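You operate a simulated robot arm through the tools that you are given. There is no shell and no other tool. Be economical: measure what you need, move in short steps, check, and stop when the job is done.

You are at the controls of a simulated robot arm. One attempt, no reset.

Task
Rivet the pivot block in the nest and put it in the blue tray.
Fine: take the rivet from hole 1 of the blue rack; slide home, one stroke, slide out.

Only the result counts: the job must be done as asked and must still hold three seconds after the hand-in. Knocking over, shifting, dropping, spilling or breaking anything else fails it.

Robot
A 6-joint arm with a two-finger parallel gripper, fixed in place. Base frame: the origin is at the foot of the arm, x ahead of it, y to its left, z up; the work surface is at about z = 853. Units: mm, degrees, N and s.
With the tool pointing down near the work surface it reaches from about 260 to 680 mm from the base axis. Its first joint turns from -66.0 to 66.0 degrees. Payload 2.9 kg.
The tool frame sits at the grasp point between the pads (the TCP): z along the fingers, y along the line on which they close. The tips reach 30 mm beyond it. Largest opening 110 mm; finger width 20, thickness 10; the body of the gripper, 48 by 112 mm, starts 55 mm behind the TCP.
Orientation is that of the tool frame in the base frame, as [roll, pitch, yaw] about the fixed x, y, z axes, in that order (R = Rz(yaw) Ry(pitch) Rx(roll)). With the fingers straight down and closing along the base's y, the tool's x points along the base's -x, its y along +y and its z along -z.

Tools
- The arm moves only by the tool send_rows. Its argument "rows" is a list of rows, each a list of 7 numbers: the shift along the base's x, y, z in cm, then the turn, a rotation vector about the base's x, y, z in degrees, then the opening, from 0 (shut) to 1 (fully open). In form: [[x, y, z, ax, ay, az, hand], ...]. A call has 1 to 8 rows; each row is the pose to reach, as a shift and turn from the pose commanded when the call began. Rows are played at 5 a second. More than 50 mm and 8.6 degrees between two rows, or a gripper value outside its range, and nothing of the call is played. Where a pose cannot be reached the arm comes as near as it can. A force on the tool above 50 N (or 10 N above the force at the start of the call, whichever is more), or a blocked arm, ends the call early, and 0.2 s more pass. The fingers move at their own pace (about 108 mm/s each) and stop on an object; they squeeze with about 34 N. The grip force told is the motor's: it shows also when the fingers shut on nothing. Time passes only in rows, and 0.2 s behind the last, so rows that repeat a pose let the fingers close. It gives the time, the measured TCP pose, the force on the tool (base axes), the opening and the grip force at its end, in the units of the frame above (readings bear some noise).
- Cameras (640 x 400 px; columns grow to the right, rows downward): "scene" is fixed at [71.3, 426.3, 1402.3]; the picture's right is [-0.82, -0.58, 0.00], its down [-0.24, 0.34, -0.91] and it looks along [0.52, -0.75, -0.41] (base axes); focal length 267 px, centre (320, 200). "wrist" rides on the gripper at [-36, 0, -57] in the tool frame; the picture's right is [0.00, -1.00, 0.00], its down [0.97, 0.00, -0.24] and it looks along [0.24, 0.00, 0.97] (tool axes); focal length 218 px, centre (320, 200). There is no depth. A picture from a camera that has moved, and an enlarged one, comes with that camera's place and axes in the base frame and with its lens.
- capture(camera): a new picture of that camera. No time passes.
- inspect(camera, box): a new picture of the part [left, top, right, bottom] of that camera's present view, enlarged. No time passes.
- job_done(): hands the job in; it is judged then, once.

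Work in short steps. Places have to be worked out from the pictures, the camera data and where the tool is seen: move nearer, look again, correct. Check each grasp and each placing, and mend what went wrong. You have 120 turns and 68 pictures in all, those below and enlarged ones among them. Open the gripper and draw the arm clear of the work before you hand the job in, unless the task says otherwise; then end with one line.

The tools are called as a command line: name --pt "numbers of a row" for each row, then --argument value for the rest, lists and objects as JSON in quotes. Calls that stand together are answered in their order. send_rows: Moves the arm, as the interface text tells. Its arguments: {"type":"object","properties":{"rows":{"type":"array"}},"required":["rows"]} The other tools are called the same way: capture (camera) takes a picture; inspect (camera, box) takes an enlarged picture of a part of a camera's view; job_done () hands the job in.

At the start:

```text
t: 0.0
tcp_pos: [316.6, 16.3, 1329.0]
ee_rot: [-179.9, 0.0, -180.0]
ft_force: [0.4, -0.7, 0.1]
gripper_width: 109.7
grasp_force: 0.1
```

scene: 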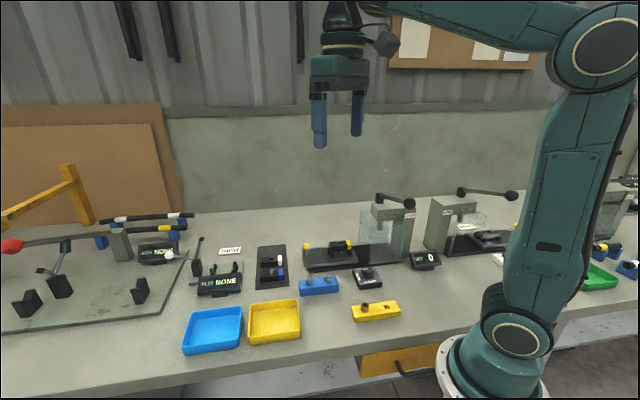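
wrist: 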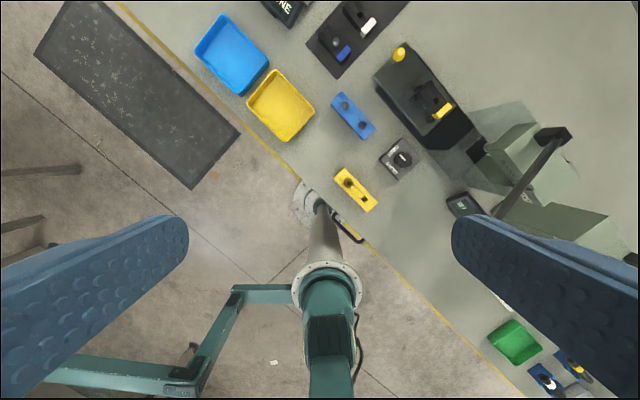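

The scene shows a press with a slide nest, a blue rack, a blue tray and other stations. I'll enlarge the relevant areas first.

inspect --camera "scene" --box '[290, 180, 450, 330]'

inspect --camera "wrist" --box '[300, 0, 600, 230]'

inspect --camera "scene" --box '[90, 200, 310, 340]'

```text
2.67 times, centred on (370, 255) of scene
camera zoom: at [71.3, 426.3, 1402.3], right [-0.82, -0.58, 0.0], down [-0.24, 0.34, -0.91], along [0.52, -0.75, -0.41], focal length 711 px, centre (187, 53)
```

zoom: 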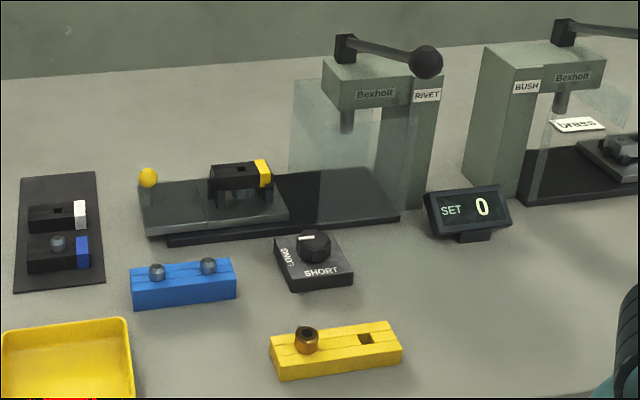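

```text
1.74 times, centred on (450, 115) of wrist
camera zoom: at [352.9, 18.4, 1387.2], right [0.0, -1.0, 0.0], down [-0.97, 0.0, 0.24], along [-0.24, 0.0, -0.97], focal length 380 px, centre (94, 348)
```

zoom: 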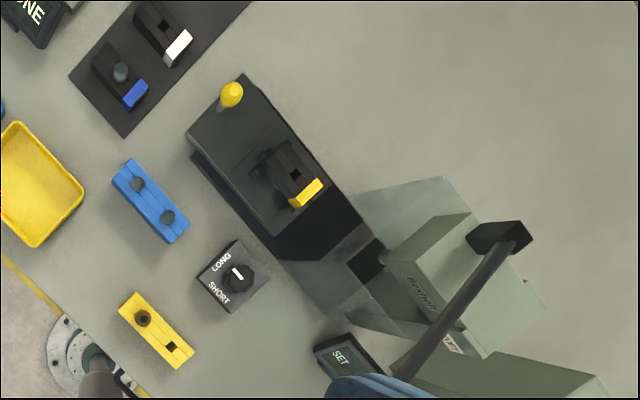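

```text
2.86 times, centred on (200, 270) of scene
camera zoom: at [71.3, 426.3, 1402.3], right [-0.82, -0.58, 0.0], down [-0.24, 0.34, -0.91], along [0.52, -0.75, -0.41], focal length 762 px, centre (663, 0)
```

zoom: 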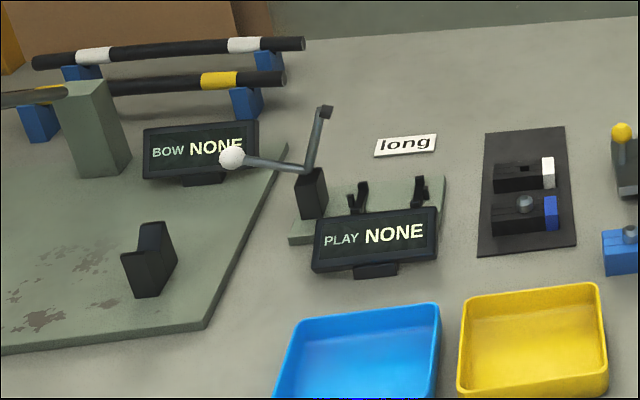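

The bench line runs at about 45° in the base frame; the rack is near (420,-55) and the nest near (450,-215). I'll move the wrist camera nearer, staying high, to look at the markings.

send_rows --pt "2 -1.6 -3 0 0 0 1" --pt "4 -3.2 -6 0 0 0 1" --pt "6 -4.8 -9 0 0 0 1" --pt "8 -6.4 -12 0 0 0 1" --pt "10 -8 -15 0 0 0 1" --pt "11.3 -9.6 -18 0 0 0 1"

capture --camera "wrist"

```text
t: 1.4
tcp_pos: [430.1, -76.5, 1148.6]
ee_rot: [-180.0, -0.1, -180.0]
ft_force: [0.7, -0.7, -0.2]
gripper_width: 110.1
grasp_force: 0.0
```

```text
62 pictures are left
camera wrist: at [465.7, -77.1, 1206.3], right [0.0, -1.0, 0.0], down [-0.97, 0.0, 0.24], along [-0.24, 0.0, -0.97], focal length 218 px, centre (320, 200)
```

wrist: 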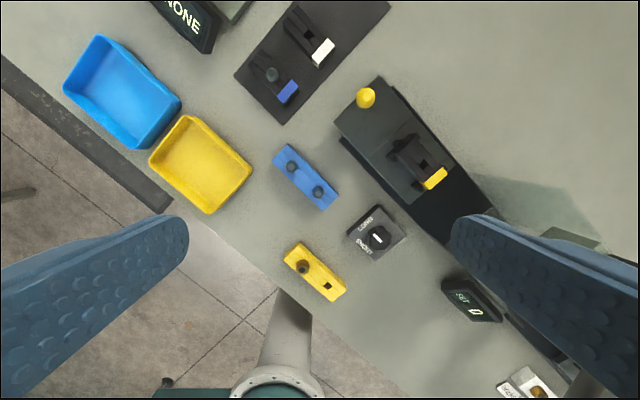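

inspect --camera "wrist" --box '[250, 130, 350, 220]'

inspect --camera "wrist" --box '[330, 70, 490, 270]'

inspect --camera "wrist" --box '[230, 0, 390, 120]'

```text
4.44 times, centred on (300, 175) of wrist
camera zoom: at [465.7, -77.1, 1206.3], right [0.0, -1.0, 0.0], down [-0.97, 0.0, 0.24], along [-0.24, 0.0, -0.97], focal length 970 px, centre (409, 311)
```

zoom: 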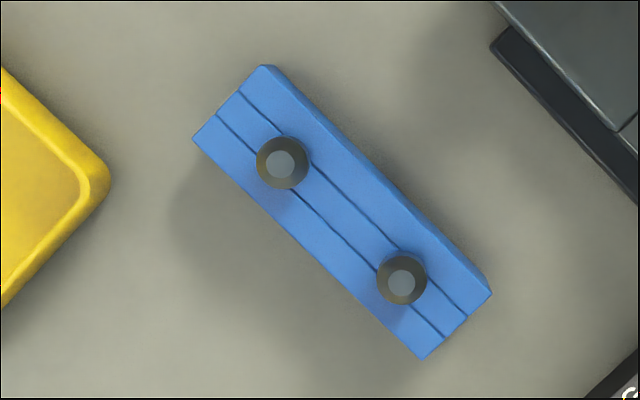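

```text
2.00 times, centred on (410, 170) of wrist
camera zoom: at [465.7, -77.1, 1206.3], right [0.0, -1.0, 0.0], down [-0.97, 0.0, 0.24], along [-0.24, 0.0, -0.97], focal length 436 px, centre (140, 260)
```

zoom: 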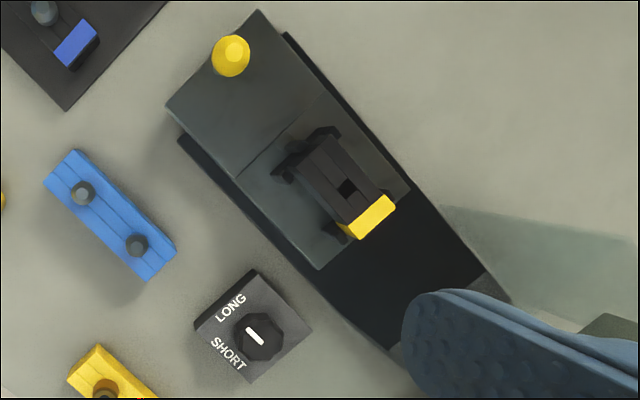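

```text
3.33 times, centred on (310, 60) of wrist
camera zoom: at [465.7, -77.1, 1206.3], right [0.0, -1.0, 0.0], down [-0.97, 0.0, 0.24], along [-0.24, 0.0, -0.97], focal length 728 px, centre (353, 667)
```

zoom: 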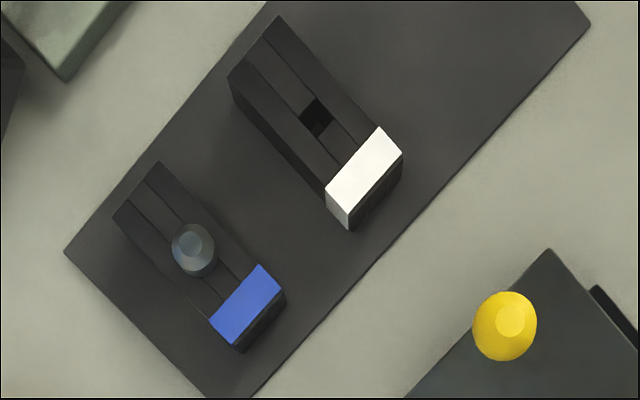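

I'll look at the rack, knob and the press lever in more detail from the scene camera.

inspect --camera "scene" --box '[290, 255, 390, 305]'

inspect --camera "scene" --box '[340, 175, 450, 275]'

inspect --camera "wrist" --box '[340, 195, 410, 270]'

```text
6.40 times, centred on (340, 280) of scene
camera zoom: at [71.4, 426.3, 1402.3], right [-0.82, -0.58, 0.0], down [-0.24, 0.34, -0.91], along [0.52, -0.75, -0.41], focal length 1706 px, centre (192, -312)
```

zoom: 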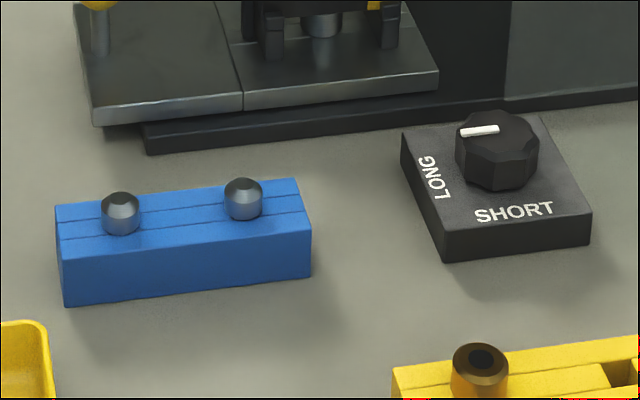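

```text
4.00 times, centred on (395, 225) of scene
camera zoom: at [71.4, 426.3, 1402.3], right [-0.82, -0.58, 0.0], down [-0.24, 0.34, -0.91], along [0.52, -0.75, -0.41], focal length 1066 px, centre (20, 100)
```

zoom: 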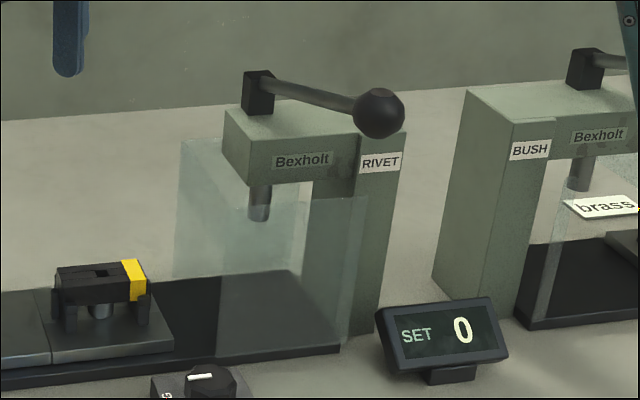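

```text
5.33 times, centred on (375, 232) of wrist
camera zoom: at [465.7, -77.1, 1206.3], right [0.0, -1.0, 0.0], down [-0.97, 0.0, 0.24], along [-0.24, 0.0, -0.97], focal length 1164 px, centre (27, 27)
```

zoom: 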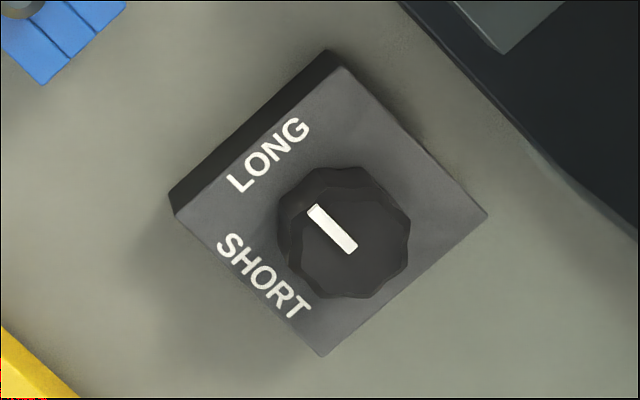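

The knob points to LONG, which matches the "long" card. The rack is aligned at 45°, with its rivets near (436,-35) and (397,-75). I'll descend over it with the wrist turned 45° to look for hole markings.

send_rows --pt "-0.1 0.3 -2 0 0 7.5 0.6" --pt "-0.3 0.7 -4.5 0 0 15 0.6" --pt "-0.5 1.1 -7 0 0 22.5 0.6" --pt "-0.7 1.6 -9.5 0 0 30 0.6" --pt "-0.9 2.0 -12 0 0 37.5 0.6" --pt "-1.2 2.4 -14 0 0 45 0.6"

capture --camera "wrist"

```text
t: 2.8
tcp_pos: [419.0, -54.2, 1008.9]
ee_rot: [-179.9, -0.1, -134.8]
ft_force: [0.3, 0.9, -0.4]
gripper_width: 66.0
grasp_force: 0.1
```

```text
55 pictures are left
camera wrist: at [443.0, -27.6, 1066.8], right [0.71, -0.71, 0.0], down [-0.68, -0.69, 0.24], along [-0.17, -0.17, -0.97], focal length 218 px, centre (320, 200)
```

wrist: 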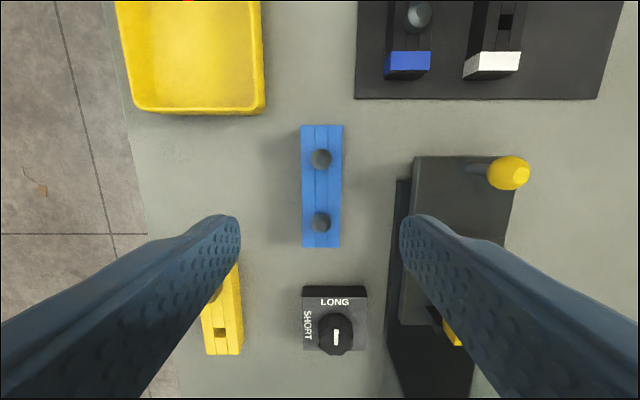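

inspect --camera "wrist" --box '[260, 120, 380, 255]'

```text
2.96 times, centred on (320, 188) of wrist
camera zoom: at [443.0, -27.6, 1066.8], right [0.71, -0.71, 0.0], down [-0.68, -0.69, 0.24], along [-0.17, -0.17, -0.97], focal length 647 px, centre (320, 237)
```

zoom: 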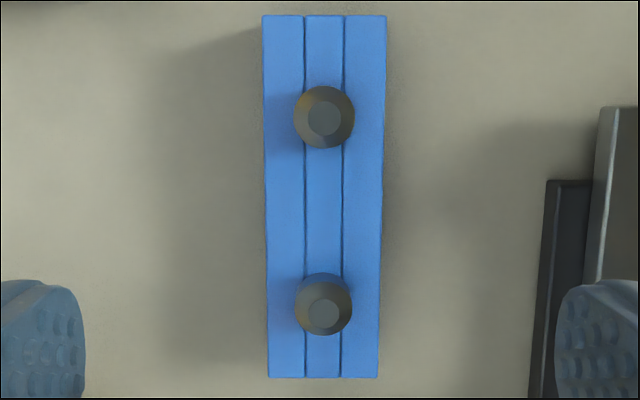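

No hole numbers are visible on the top, front or left end. I'll take one tilted look from the back to see whether the rear face is marked.

send_rows --pt "1.7 -1.7 1 4.2 4.2 0 0.6" --pt "3.4 -3.4 2 8.4 8.4 0 0.6" --pt "5.1 -5.1 3 12.6 12.6 0 0.6" --pt "6.8 -6.8 4 16.9 16.9 0 0.6" --pt "8.5 -8.5 4 21.2 21.2 0 0.6"

capture --camera "wrist"

```text
t: 4.0
tcp_pos: [495.0, -162.9, 1028.1]
ee_rot: [161.5, -8.5, -131.9]
ft_force: [-1.1, -0.4, -0.5]
gripper_width: 65.9
grasp_force: 0.0
out of reach, approached as far as the arm can: row 4, 5
```

```text
53 pictures are left
camera wrist: at [536.9, -141.7, 1077.1], right [0.67, -0.67, -0.32], down [-0.56, -0.74, 0.37], along [-0.48, -0.07, -0.87], focal length 218 px, centre (320, 200)
```

wrist: 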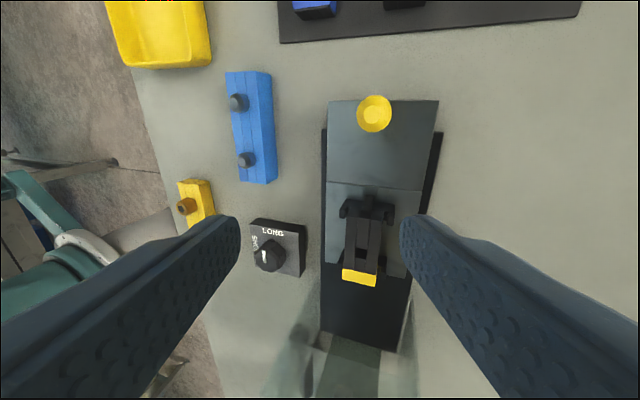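

inspect --camera "wrist" --box '[210, 60, 310, 195]'

inspect --camera "wrist" --box '[310, 85, 450, 300]'

```text
2.96 times, centred on (260, 128) of wrist
camera zoom: at [536.9, -141.7, 1077.1], right [0.67, -0.67, -0.32], down [-0.56, -0.74, 0.37], along [-0.48, -0.07, -0.87], focal length 647 px, centre (498, 415)
```

zoom: 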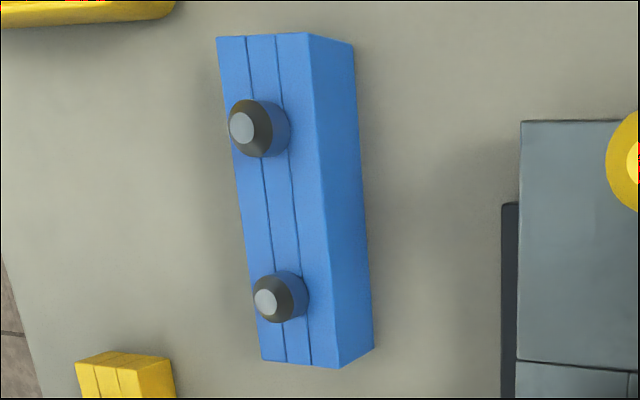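

```text
1.86 times, centred on (380, 192) of wrist
camera zoom: at [536.9, -141.7, 1077.1], right [0.67, -0.67, -0.32], down [-0.56, -0.74, 0.37], along [-0.48, -0.07, -0.87], focal length 406 px, centre (208, 214)
```

zoom: 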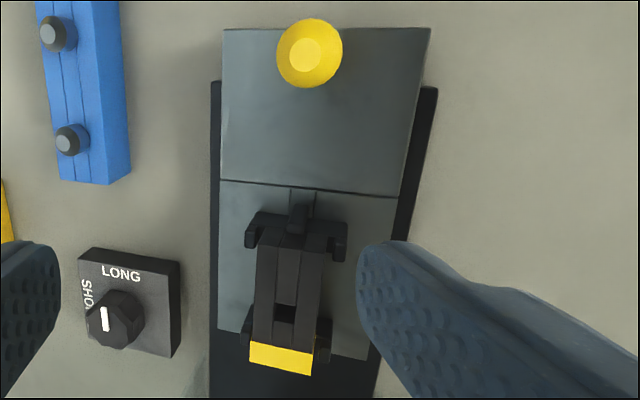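

No marks on any face, so I'll take hole 1 as the left one seen from the bench front, at about (436,-35). I'll go back to vertical above it.

send_rows --pt "-1.7 1.7 0 -4.2 -4.2 0 0.4" --pt "-3.4 3.4 0 -8.4 -8.4 0 0.4" --pt "-5.1 5.1 0 -12.6 -12.6 0 0.4" --pt "-6.8 6.8 0 -16.9 -16.9 0 0.4" --pt "-6.8 9.5 0 -21.2 -21.2 0 0.4"

```text
t: 5.2
tcp_pos: [501.5, -103.4, 1089.7]
ee_rot: [169.7, -1.7, -134.6]
ft_force: [-0.7, 0.2, 0.0]
gripper_width: 43.9
grasp_force: 0.2
out of reach, approached as far as the arm can: row 1, 2, 3, 4, 5
```

The pose is off from what I asked; I'll send a hold row to see where the arm settles.

send_rows --pt "0 0 0 0 0 0 0.4" --pt "0 0 0 0 0 0 0.4"

```text
t: 5.8
tcp_pos: [501.3, -103.2, 1088.6]
ee_rot: [169.5, -1.7, -134.7]
ft_force: [-0.1, -0.4, 0.7]
gripper_width: 43.7
grasp_force: 0.0
```

Now it settled with a ~10° tilt. I'll straighten the tool while moving above rivet A.

send_rows --pt "-1.6 1.7 -2 -1.5 -2.2 0 0.4" --pt "-3.2 3.4 -4 -3 -4.3 0 0.4" --pt "-4.8 5.1 -6 -4.5 -6.5 0 0.4" --pt "-6.5 6.8 -8.8 -6.1 -8.6 0 0.4" --pt "-6.5 6.8 -8.8 -6.1 -8.6 0 0.4"

```text
t: 7.0
tcp_pos: [435.0, -32.4, 1003.7]
ee_rot: [179.9, 0.2, -134.9]
ft_force: [-0.2, 0.3, -0.7]
gripper_width: 44.1
grasp_force: 0.0
out of reach, approached as far as the arm can: row 1, 2
```

Vertical again. I'll descend partway and look for fine alignment.

send_rows --pt "0 0 -3 0 0 0 0.4" --pt "0 0 -6 0 0 0 0.4" --pt "0 0 -6 0 0 0 0.4"

capture --camera "wrist"

inspect --camera "scene" --box '[270, 190, 400, 310]'

```text
t: 7.8
tcp_pos: [434.4, -33.5, 943.4]
ee_rot: [179.9, 0.2, -134.8]
ft_force: [0.2, -0.4, 0.0]
gripper_width: 44.2
grasp_force: 0.1
```

```text
50 pictures are left
camera wrist: at [460.9, -6.9, 1000.2], right [0.71, -0.7, 0.0], down [-0.68, -0.69, 0.24], along [-0.17, -0.17, -0.97], focal length 218 px, centre (320, 200)
```

wrist: 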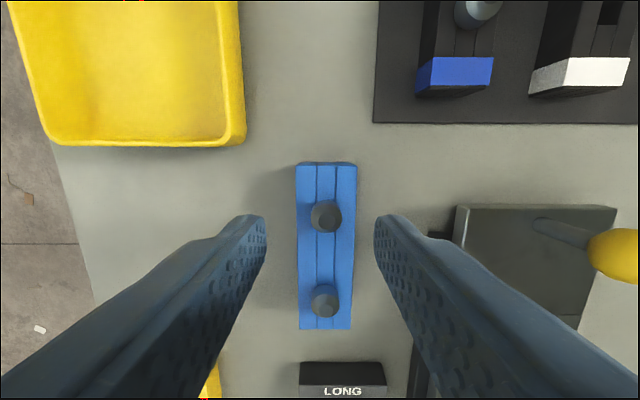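

```text
3.33 times, centred on (335, 250) of scene
camera zoom: at [71.4, 426.3, 1402.3], right [-0.82, -0.58, 0.0], down [-0.24, 0.34, -0.91], along [0.52, -0.75, -0.41], focal length 889 px, centre (270, 33)
```

zoom: 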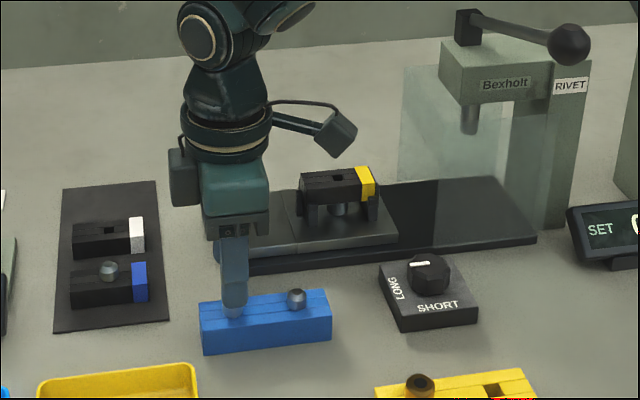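

Rivet A is at about (436.5,-35.3); the rack top is near z 884 and the rivet top near 897. I'll centre the tool and lower the tips to just above the rack.

send_rows --pt "0.21 -0.18 -1 0 0 0 0.4" --pt "0.21 -0.18 -2 0 0 0 0.4" --pt "0.21 -0.18 -2.5 0 0 0 0.4" --pt "0.21 -0.18 -2.5 0 0 0 0.4"

inspect --camera "wrist" --box '[220, 150, 420, 350]'

inspect --camera "scene" --box '[290, 250, 350, 300]'

```text
t: 8.8
tcp_pos: [437.5, -34.1, 917.6]
ee_rot: [179.8, 0.2, -134.9]
ft_force: [-0.4, -0.6, -0.7]
gripper_width: 44.2
grasp_force: 0.0
```

```text
2.00 times, centred on (320, 250) of wrist
camera zoom: at [463.2, -8.5, 974.9], right [0.71, -0.7, 0.0], down [-0.68, -0.69, 0.24], along [-0.17, -0.17, -0.97], focal length 436 px, centre (320, 100)
```

zoom: 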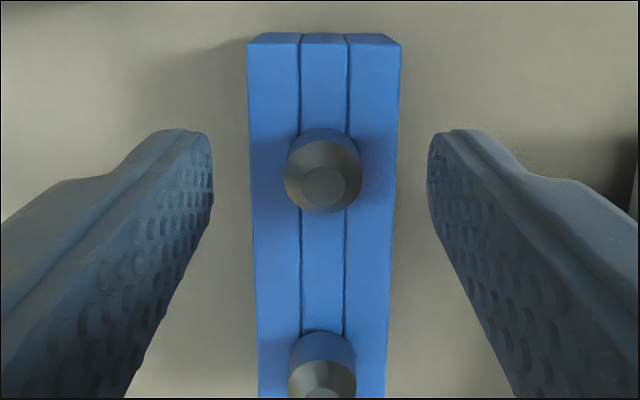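

```text
8.00 times, centred on (320, 275) of scene
camera zoom: at [71.4, 426.3, 1402.3], right [-0.82, -0.58, 0.0], down [-0.24, 0.34, -0.91], along [0.52, -0.75, -0.41], focal length 2133 px, centre (320, -400)
```

zoom: 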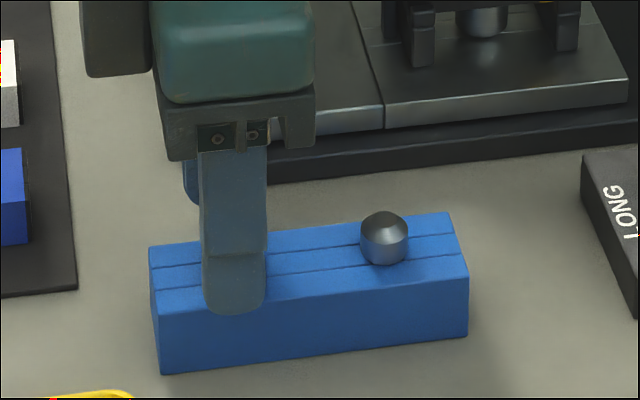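

The tips sit around the rivet, centred within about 1 mm. I'll nudge, lower 1.5 mm and close.

send_rows --pt "0.07 -0.07 -0.15 0 0 0 0.4" --pt "0.07 -0.07 -0.15 0 0 0 0.2" --pt "0.07 -0.07 -0.15 0 0 0 0.1" --pt "0.07 -0.07 -0.15 0 0 0 0" --pt "0.07 -0.07 -0.15 0 0 0 0"

```text
t: 10.0
tcp_pos: [438.8, -35.2, 916.0]
ee_rot: [179.9, 0.1, -134.9]
ft_force: [-1.8, 1.7, -0.2]
gripper_width: 14.6
grasp_force: 34.1
```

Gripped at 14.6 mm. I'll lift straight up slowly and check.

send_rows --pt "0 0 0.5 0 0 0 0" --pt "0 0 1.5 0 0 0 0" --pt "0 0 3 0 0 0 0" --pt "0 0 5.5 0 0 0 0" --pt "0 0 8 0 0 0 0" --pt "0 0 8 0 0 0 0"

inspect --camera "scene" --box '[280, 220, 360, 300]'

capture --camera "wrist"

```text
t: 11.4
tcp_pos: [437.2, -35.8, 995.9]
ee_rot: [179.9, 0.0, -134.8]
ft_force: [-1.2, -0.3, -0.9]
gripper_width: 14.7
grasp_force: 34.0
```

```text
5.00 times, centred on (320, 260) of scene
camera zoom: at [71.3, 426.3, 1402.3], right [-0.82, -0.58, 0.0], down [-0.24, 0.34, -0.91], along [0.52, -0.75, -0.41], focal length 1333 px, centre (320, -100)
```

zoom: 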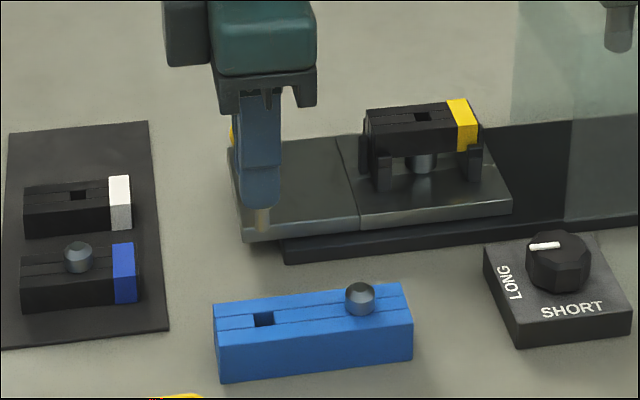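

```text
45 pictures are left
camera wrist: at [463.5, -9.1, 1053.5], right [0.71, -0.7, 0.0], down [-0.68, -0.69, 0.24], along [-0.17, -0.17, -0.97], focal length 218 px, centre (320, 200)
```

wrist: 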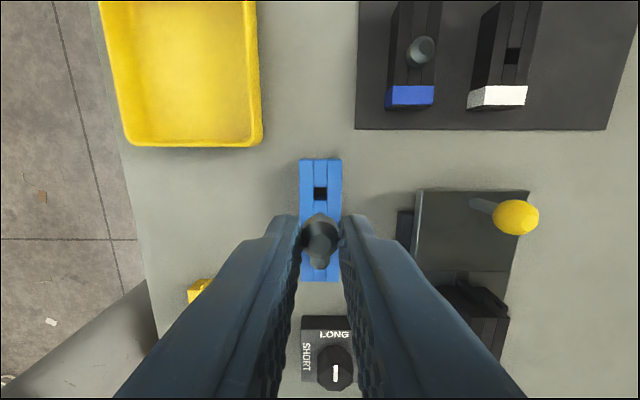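

inspect --camera "scene" --box '[312, 235, 352, 275]'

inspect --camera "scene" --box '[336, 228, 396, 268]'

```text
10.00 times, centred on (332, 255) of scene
camera zoom: at [71.3, 426.3, 1402.3], right [-0.82, -0.58, 0.0], down [-0.24, 0.34, -0.91], along [0.52, -0.75, -0.41], focal length 2666 px, centre (200, -350)
```

zoom: 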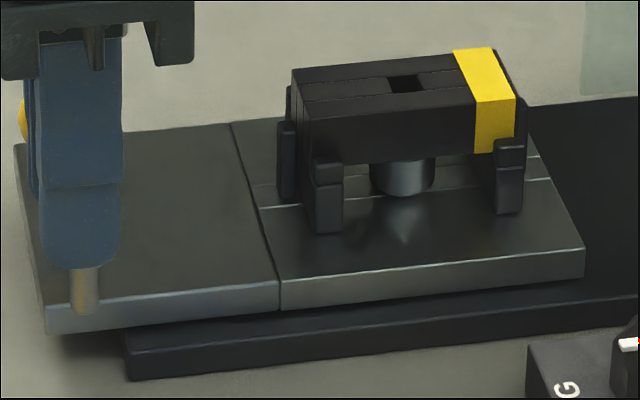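

```text
10.00 times, centred on (366, 248) of scene
camera zoom: at [71.3, 426.3, 1402.3], right [-0.82, -0.58, 0.0], down [-0.24, 0.34, -0.91], along [0.52, -0.75, -0.41], focal length 2666 px, centre (-140, -280)
```

zoom: 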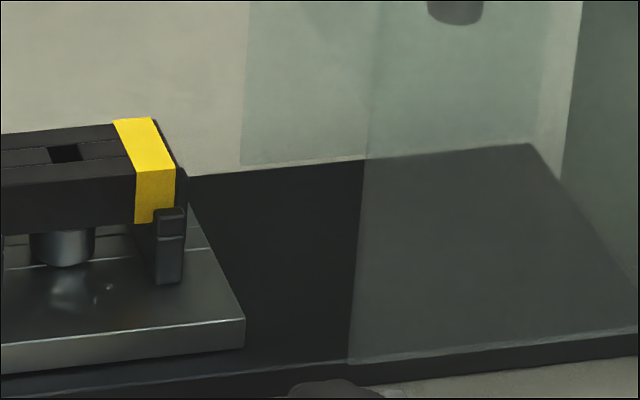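

The rivet is held with its shank about 25 mm below the tips, and the rack hole is empty. I judge the block hole to be near (442,-215), with its top at z≈915; I'll carry the rivet above it.

send_rows --pt "0.1 -4 1 0 0 0 0" --pt "0.2 -8 2 0 0 0 0" --pt "0.3 -12 2 0 0 0 0" --pt "0.4 -15 2 0 0 0 0" --pt "0.5 -17.9 2 0 0 0 0" --pt "0.5 -17.9 2 0 0 0 0"

capture --camera "wrist"

inspect --camera "scene" --box '[310, 180, 430, 270]'

```text
t: 12.8
tcp_pos: [443.4, -216.0, 1016.1]
ee_rot: [179.9, 0.2, -134.8]
ft_force: [0.5, 0.3, -0.3]
gripper_width: 14.3
grasp_force: 33.6
```

```text
42 pictures are left
camera wrist: at [469.7, -188.7, 1073.3], right [0.71, -0.7, 0.0], down [-0.68, -0.69, 0.24], along [-0.17, -0.17, -0.97], focal length 218 px, centre (320, 200)
```

wrist: 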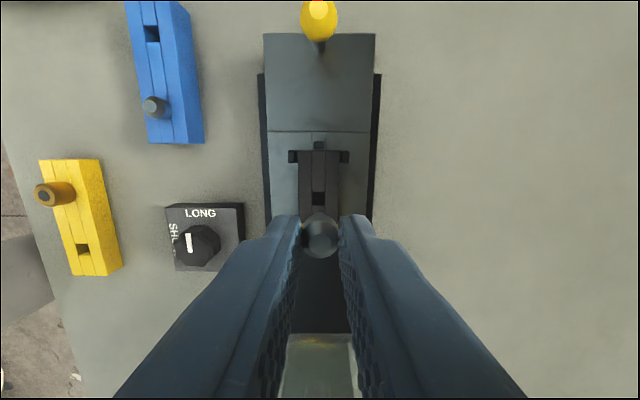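

```text
4.44 times, centred on (370, 225) of scene
camera zoom: at [71.4, 426.3, 1402.3], right [-0.82, -0.58, 0.0], down [-0.24, 0.34, -0.91], along [0.52, -0.75, -0.41], focal length 1185 px, centre (98, 89)
```

zoom: 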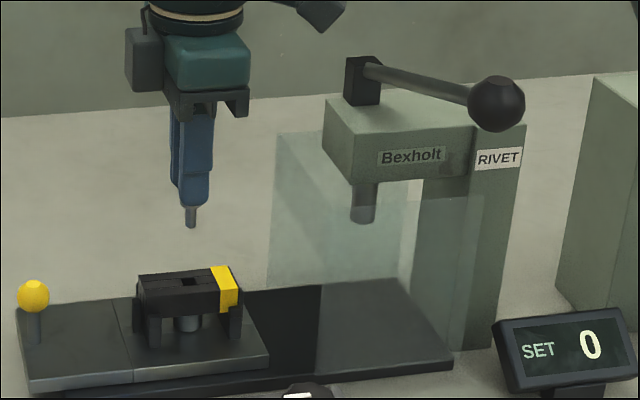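

The hole lies almost under the tool. I'll zoom in to refine the lateral offset.

inspect --camera "wrist" --box '[280, 140, 360, 260]'

```text
3.33 times, centred on (320, 200) of wrist
camera zoom: at [469.7, -188.7, 1073.3], right [0.71, -0.7, 0.0], down [-0.68, -0.69, 0.24], along [-0.17, -0.17, -0.97], focal length 728 px, centre (320, 200)
```

zoom: 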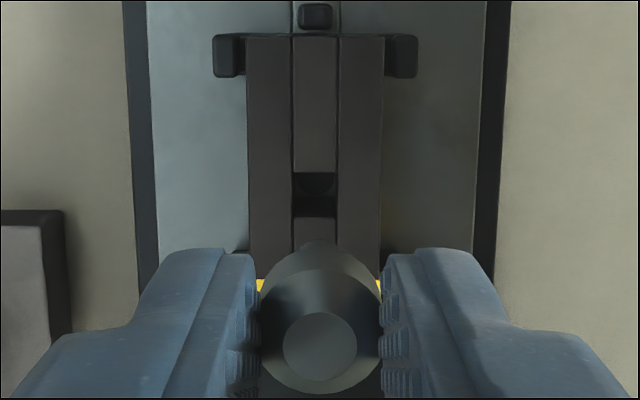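

Lateral offset is about -1.2 mm; the lengthwise offset is within 2 mm. I'll correct sideways, drop 22 mm and check again with both cameras.

send_rows --pt "-0.08 0.08 -1.1 0 0 0 0" --pt "-0.08 0.08 -2.2 0 0 0 0" --pt "-0.08 0.08 -2.2 0 0 0 0"

inspect --camera "wrist" --box '[280, 140, 360, 260]'

inspect --camera "scene" --box '[330, 220, 370, 260]'

```text
t: 13.6
tcp_pos: [443.0, -213.7, 993.3]
ee_rot: [180.0, 0.1, -134.8]
ft_force: [-0.5, -0.8, -0.6]
gripper_width: 14.5
grasp_force: 34.3
```

```text
3.33 times, centred on (320, 200) of wrist
camera zoom: at [468.0, -187.7, 1051.3], right [0.71, -0.7, 0.0], down [-0.68, -0.69, 0.24], along [-0.17, -0.17, -0.97], focal length 728 px, centre (320, 200)
```

zoom: 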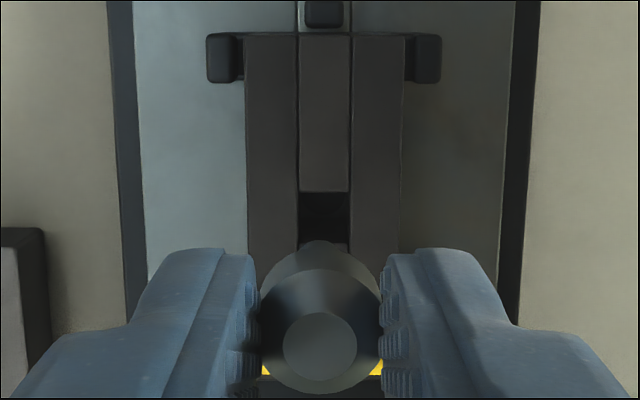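

```text
10.00 times, centred on (350, 240) of scene
camera zoom: at [71.4, 426.3, 1402.3], right [-0.82, -0.58, 0.0], down [-0.24, 0.34, -0.91], along [0.52, -0.75, -0.41], focal length 2666 px, centre (20, -200)
```

zoom: 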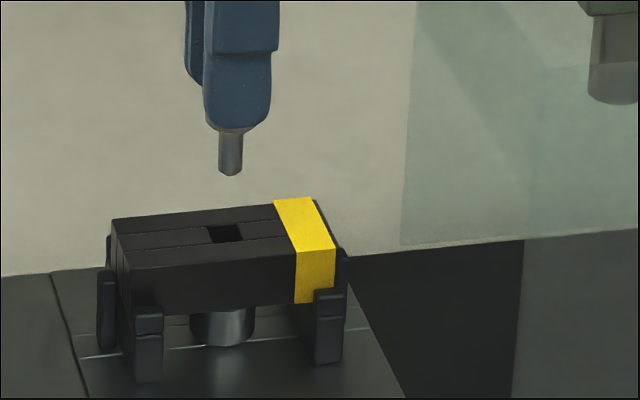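

Block top is z≈913. The lengthwise position looks right, using the rack pick as calibration, but the tool now needs about +1.1 mm sideways. I'll correct, lower 12 mm and recheck.

send_rows --pt "0.08 -0.08 -0.6 0 0 0 0" --pt "0.08 -0.08 -1.2 0 0 0 0" --pt "0.08 -0.08 -1.2 0 0 0 0"

inspect --camera "wrist" --box '[280, 140, 360, 260]'

inspect --camera "scene" --box '[330, 220, 370, 260]'

```text
t: 14.4
tcp_pos: [443.5, -214.4, 981.9]
ee_rot: [179.9, 0.0, -134.9]
ft_force: [0.8, 0.5, -0.2]
gripper_width: 14.5
grasp_force: 34.5
```

```text
3.33 times, centred on (320, 200) of wrist
camera zoom: at [468.6, -188.1, 1039.3], right [0.71, -0.7, 0.0], down [-0.68, -0.69, 0.24], along [-0.17, -0.17, -0.97], focal length 728 px, centre (320, 200)
```

zoom: 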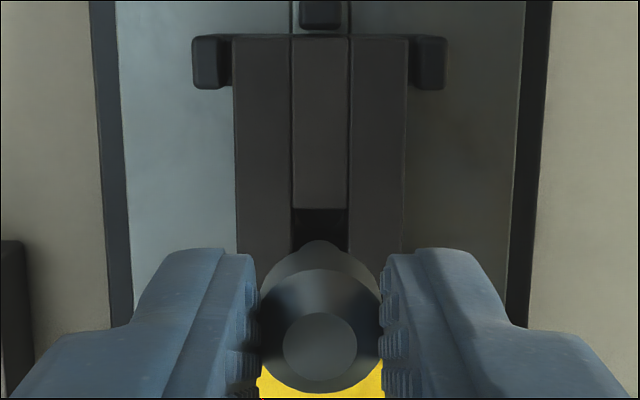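

```text
10.00 times, centred on (350, 240) of scene
camera zoom: at [71.4, 426.3, 1402.3], right [-0.82, -0.58, 0.0], down [-0.24, 0.34, -0.91], along [0.52, -0.75, -0.41], focal length 2666 px, centre (20, -200)
```

zoom: 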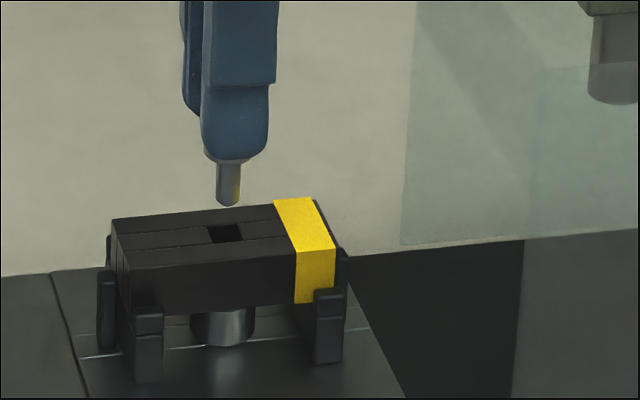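

Lateral now centred. I'll lower 9 mm more, so the tip is just above the hole, and compare directly.

send_rows --pt "0 0 -0.5 0 0 0 0" --pt "0 0 -0.9 0 0 0 0" --pt "0 0 -0.9 0 0 0 0"

inspect --camera "wrist" --box '[280, 160, 360, 260]'

inspect --camera "scene" --box '[330, 225, 360, 255]'

```text
t: 15.2
tcp_pos: [443.6, -213.2, 972.8]
ee_rot: [180.0, 0.1, -134.8]
ft_force: [0.7, -0.4, 0.5]
gripper_width: 14.7
grasp_force: 33.9
```

```text
4.00 times, centred on (320, 210) of wrist
camera zoom: at [468.5, -188.1, 1030.2], right [0.71, -0.7, 0.0], down [-0.68, -0.69, 0.24], along [-0.17, -0.17, -0.97], focal length 873 px, centre (320, 160)
```

zoom: 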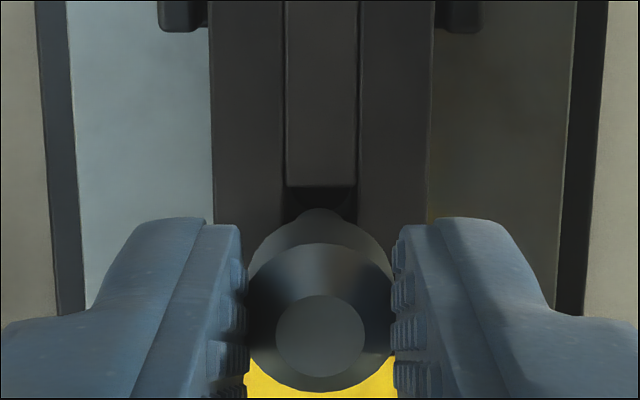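

```text
13.33 times, centred on (345, 240) of scene
camera zoom: at [71.4, 426.3, 1402.3], right [-0.82, -0.58, 0.0], down [-0.24, 0.34, -0.91], along [0.52, -0.75, -0.41], focal length 3555 px, centre (-13, -333)
```

zoom: 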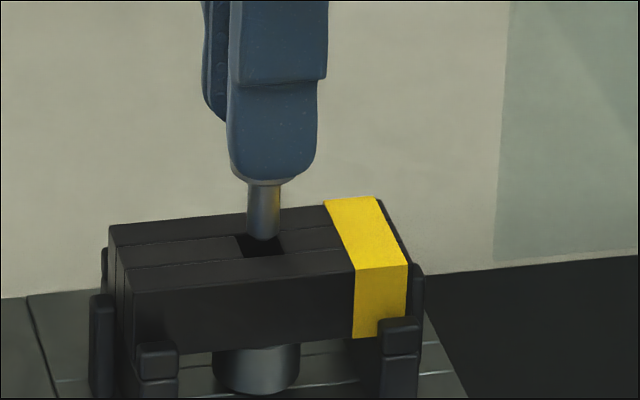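

Both views say to shift about 0.6 mm back along the slide. I'll do that and lower gently into the hole.

send_rows --pt "0.045 0.045 0 0 0 0 0" --pt "0.045 0.045 -0.4 0 0 0 0" --pt "0.045 0.045 -0.7 0 0 0 0" --pt "0.045 0.045 -1.0 0 0 0 0" --pt "0.045 0.045 -1.0 0 0 0 0"

inspect --camera "scene" --box '[330, 225, 360, 255]'

```text
t: 16.4
tcp_pos: [443.8, -216.8, 962.7]
ee_rot: [179.9, 0.2, -134.8]
ft_force: [-0.7, 0.2, 0.3]
gripper_width: 14.6
grasp_force: 34.5
```

```text
13.33 times, centred on (345, 240) of scene
camera zoom: at [71.4, 426.3, 1402.3], right [-0.82, -0.58, 0.0], down [-0.24, 0.34, -0.91], along [0.52, -0.75, -0.41], focal length 3555 px, centre (-13, -333)
```

zoom: 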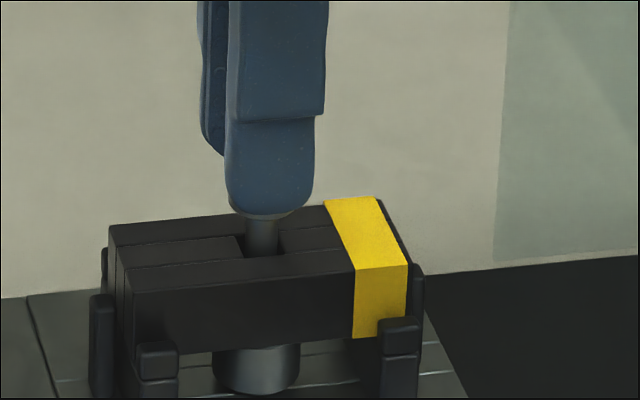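

The shank is entering with no side force. I'll lower until the head seats, watching the force.

send_rows --pt "0 0 -0.4 0 0 0 0" --pt "0 0 -0.7 0 0 0 0" --pt "0 0 -0.7 0 0 0 0"

inspect --camera "scene" --box '[330, 225, 360, 255]'

```text
t: 17.2
tcp_pos: [442.9, -213.5, 956.0]
ee_rot: [179.9, 0.1, -134.7]
ft_force: [1.2, -1.0, -0.5]
gripper_width: 14.7
grasp_force: 34.4
```

```text
13.33 times, centred on (345, 240) of scene
camera zoom: at [71.4, 426.3, 1402.3], right [-0.82, -0.58, 0.0], down [-0.24, 0.34, -0.91], along [0.52, -0.75, -0.41], focal length 3555 px, centre (-13, -333)
```

zoom: 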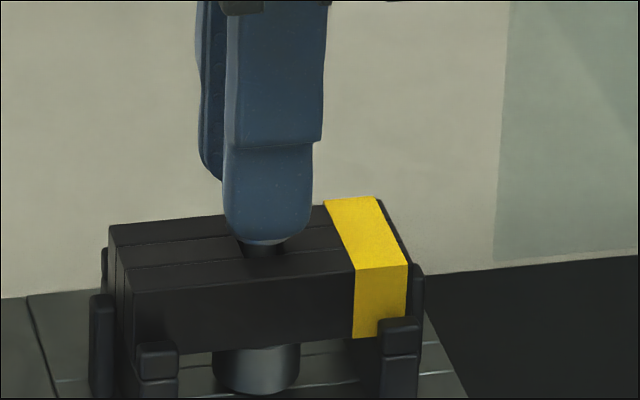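

send_rows --pt "0 0 -0.2 0 0 0 0" --pt "0 0 -0.4 0 0 0 0" --pt "0 0 -0.4 0 0 0 0"

inspect --camera "scene" --box '[330, 225, 360, 255]'

```text
t: 18.0
tcp_pos: [442.6, -213.6, 952.1]
ee_rot: [-179.9, 0.1, -134.8]
ft_force: [-3.2, 3.2, 9.5]
gripper_width: 14.5
grasp_force: 33.8
```

```text
13.33 times, centred on (345, 240) of scene
camera zoom: at [71.1, 426.4, 1402.3], right [-0.82, -0.58, 0.0], down [-0.24, 0.34, -0.91], along [0.52, -0.75, -0.41], focal length 3555 px, centre (-13, -333)
```

zoom: 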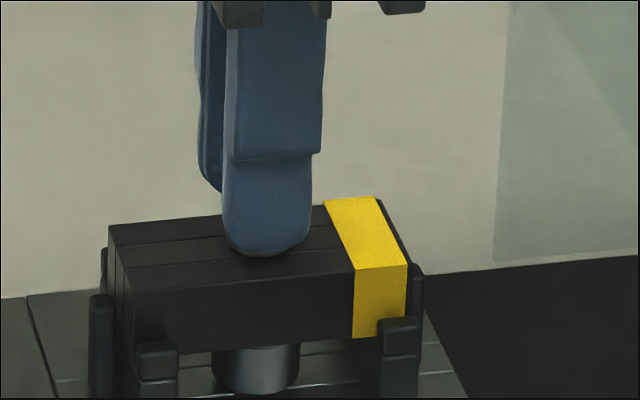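

Contact at 9.5 N: the rivet has seated or nearly so. I'll open the fingers and lift clear to look.

send_rows --pt "0 0 0 0 0 0 0.3" --pt "0 0 0 0 0 0 0.35" --pt "0 0 0 0 0 0 0.35" --pt "0 0 3 0 0 0 0.35" --pt "0 0 6 0 0 0 0.35" --pt "0 0 6 0 0 0 0.35"

inspect --camera "scene" --box '[310, 180, 430, 270]'

capture --camera "wrist"

```text
t: 19.4
tcp_pos: [443.0, -215.0, 1013.2]
ee_rot: [179.9, 0.1, -134.8]
ft_force: [-0.1, 0.1, 0.2]
gripper_width: 38.5
grasp_force: 0.0
```

```text
4.44 times, centred on (370, 225) of scene
camera zoom: at [71.3, 426.3, 1402.3], right [-0.82, -0.58, 0.0], down [-0.24, 0.34, -0.91], along [0.52, -0.75, -0.41], focal length 1185 px, centre (98, 89)
```

zoom: 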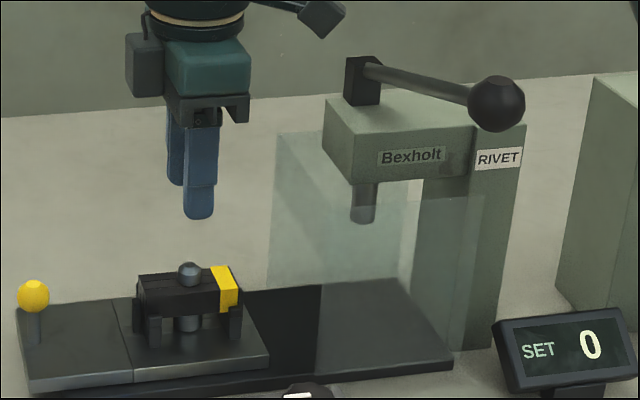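

```text
29 pictures are left
camera wrist: at [469.0, -188.3, 1069.8], right [0.71, -0.7, 0.0], down [-0.68, -0.69, 0.24], along [-0.17, -0.17, -0.97], focal length 218 px, centre (320, 200)
```

wrist: 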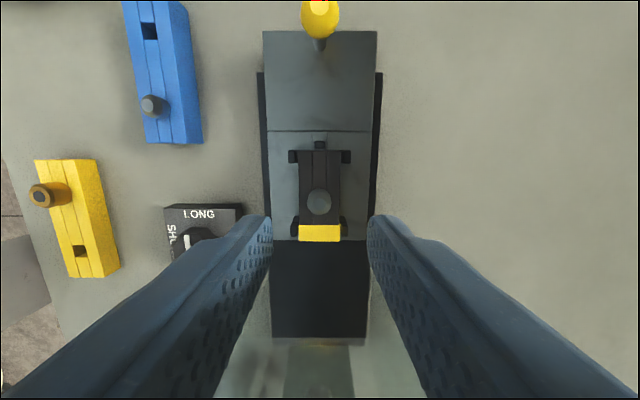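

The rivet is seated in the block. Next is the slide knob: triangulation puts it at about (524.5,-132.5,912). I'll move above it with the fingers open to 55 mm.

send_rows --pt "2 2 0 0 0 0 0.5" --pt "4 4 0 0 0 0 0.5" --pt "6 6 0 0 0 0 0.5" --pt "8.15 8.25 -2.5 0 0 0 0.5" --pt "8.15 8.25 -4 0 0 0 0.5" --pt "8.15 8.25 -4 0 0 0 0.5"

capture --camera "wrist"

```text
t: 20.8
tcp_pos: [525.3, -130.9, 972.0]
ee_rot: [179.9, 0.1, -134.7]
ft_force: [-0.5, -0.6, 0.1]
gripper_width: 54.9
grasp_force: 0.1
```

```text
28 pictures are left
camera wrist: at [551.0, -105.0, 1028.9], right [0.71, -0.7, 0.0], down [-0.68, -0.69, 0.24], along [-0.17, -0.17, -0.97], focal length 218 px, centre (320, 200)
```

wrist: 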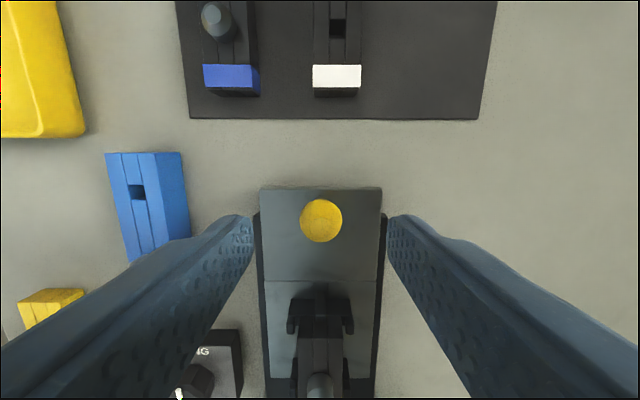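

The knob is nearly centred, about 2 mm further toward the press. I'll descend to put it between the pads and close.

send_rows --pt "-0.15 -0.15 -2 0 0 0 0.5" --pt "-0.15 -0.15 -4 0 0 0 0.5" --pt "-0.15 -0.15 -4.2 0 0 0 0.5" --pt "-0.15 -0.15 -4.2 0 0 0 0.2" --pt "-0.15 -0.15 -4.2 0 0 0 0.05" --pt "-0.15 -0.15 -4.2 0 0 0 0.05"

inspect --camera "scene" --box '[290, 180, 430, 280]'

```text
t: 22.2
tcp_pos: [523.3, -133.7, 930.4]
ee_rot: [179.9, 0.1, -134.7]
ft_force: [0.2, -2.3, -1.0]
gripper_width: 22.5
grasp_force: 45.1
```

```text
4.00 times, centred on (360, 230) of scene
camera zoom: at [71.4, 426.3, 1402.3], right [-0.82, -0.58, 0.0], down [-0.24, 0.34, -0.91], along [0.52, -0.75, -0.41], focal length 1066 px, centre (160, 80)
```

zoom: 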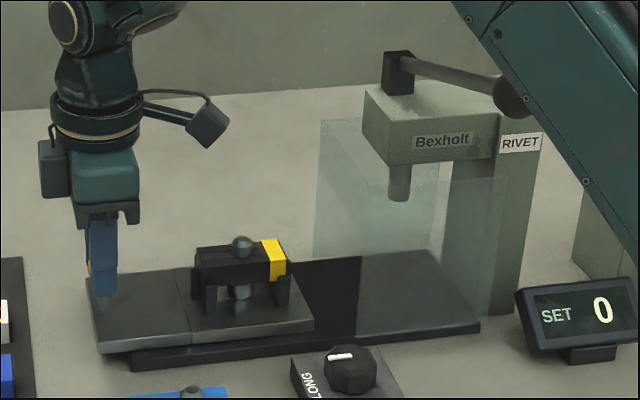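

The knob is gripped and the punch is about 130 mm along the slide. I'll push the first 60 mm and watch the force.

send_rows --pt "-0.7 -0.7 0 0 0 0 0.05" --pt "-1.6 -1.6 0 0 0 0 0.05" --pt "-2.6 -2.6 0 0 0 0 0.05" --pt "-3.6 -3.6 0 0 0 0 0.05" --pt "-4.3 -4.3 0 0 0 0 0.05"

inspect --camera "scene" --box '[290, 180, 430, 280]'

```text
t: 23.4
tcp_pos: [480.9, -177.7, 929.4]
ee_rot: [-180.0, 0.2, -134.9]
ft_force: [6.0, -4.2, -6.5]
gripper_width: 22.7
grasp_force: 44.5
```

```text
4.00 times, centred on (360, 230) of scene
camera zoom: at [71.6, 426.2, 1402.3], right [-0.82, -0.58, 0.0], down [-0.24, 0.34, -0.91], along [0.52, -0.75, -0.41], focal length 1066 px, centre (160, 80)
```

zoom: 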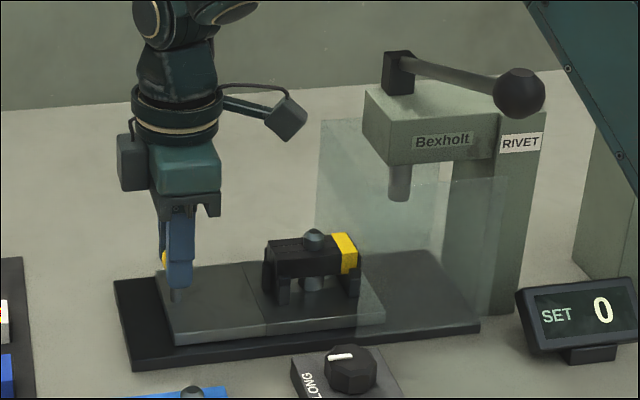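

Slide moves freely. Continue another 50 mm, with a tiny sideways correction for the side load.

send_rows --pt "-0.6 -0.8 0 0 0 0 0.05" --pt "-1.5 -1.7 0 0 0 0 0.05" --pt "-2.4 -2.6 0 0 0 0 0.05" --pt "-3.3 -3.5 0 0 0 0 0.05"

```text
t: 24.4
tcp_pos: [446.7, -210.6, 929.8]
ee_rot: [179.8, 0.0, -134.8]
ft_force: [-2.6, 3.4, -5.3]
gripper_width: 22.5
grasp_force: 45.5
```

About 108 mm travelled. I'll go on in small steps until the stop is felt.

send_rows --pt "-0.4 -0.4 0 0 0 0 0.05" --pt "-0.8 -0.8 0 0 0 0 0.05" --pt "-1.2 -1.2 0 0 0 0 0.05" --pt "-1.5 -1.5 0 0 0 0 0.05"

inspect --camera "scene" --box '[290, 180, 430, 280]'

```text
t: 25.4
tcp_pos: [436.9, -220.7, 929.7]
ee_rot: [-180.0, 0.2, -134.5]
ft_force: [9.8, 11.8, 1.5]
gripper_width: 22.5
grasp_force: 44.8
stopped in row 4: the force on the tool passed its limit (the readings are from after the stop); the commanded pose is now the measured one
```

```text
4.00 times, centred on (360, 230) of scene
camera zoom: at [71.7, 426.7, 1402.1], right [-0.82, -0.58, 0.0], down [-0.24, 0.34, -0.91], along [0.52, -0.75, -0.41], focal length 1066 px, centre (160, 80)
```

zoom: 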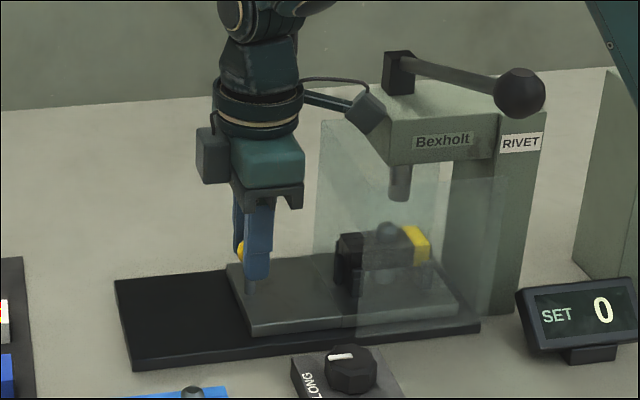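

It stopped with force toward the stop after about 122 mm. I'll press a little further to check whether this is really the home stop.

send_rows --pt "-0.2 -0.2 0 0 0 0 0.05" --pt "-0.35 -0.35 0 0 0 0 0.05"

inspect --camera "scene" --box '[340, 180, 420, 270]'

capture --camera "wrist"

```text
t: 26.0
tcp_pos: [437.0, -220.7, 930.7]
ee_rot: [-179.7, 0.4, -134.2]
ft_force: [11.7, 10.5, 0.5]
gripper_width: 22.8
grasp_force: 45.3
stopped in row 2: the force on the tool passed its limit (the readings are from after the stop); the commanded pose is now the measured one
```

```text
4.44 times, centred on (380, 225) of scene
camera zoom: at [71.8, 426.7, 1402.1], right [-0.82, -0.58, 0.0], down [-0.24, 0.34, -0.91], along [0.52, -0.75, -0.41], focal length 1185 px, centre (53, 89)
```

zoom: 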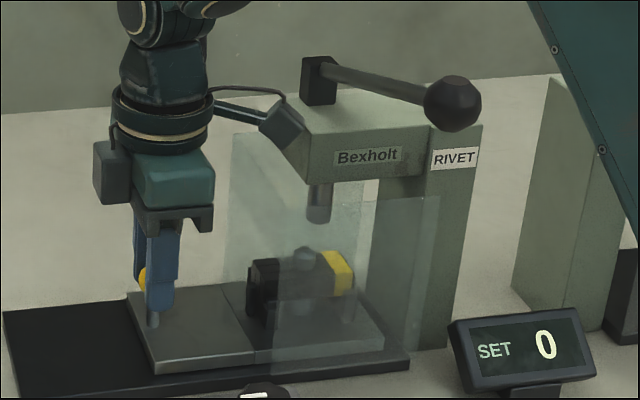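

```text
23 pictures are left
camera wrist: at [461.7, -193.5, 988.1], right [0.72, -0.7, 0.0], down [-0.68, -0.7, 0.23], along [-0.16, -0.17, -0.97], focal length 218 px, centre (320, 200)
```

wrist: 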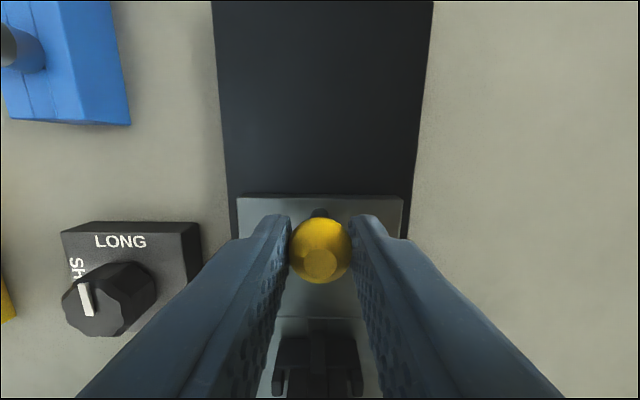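

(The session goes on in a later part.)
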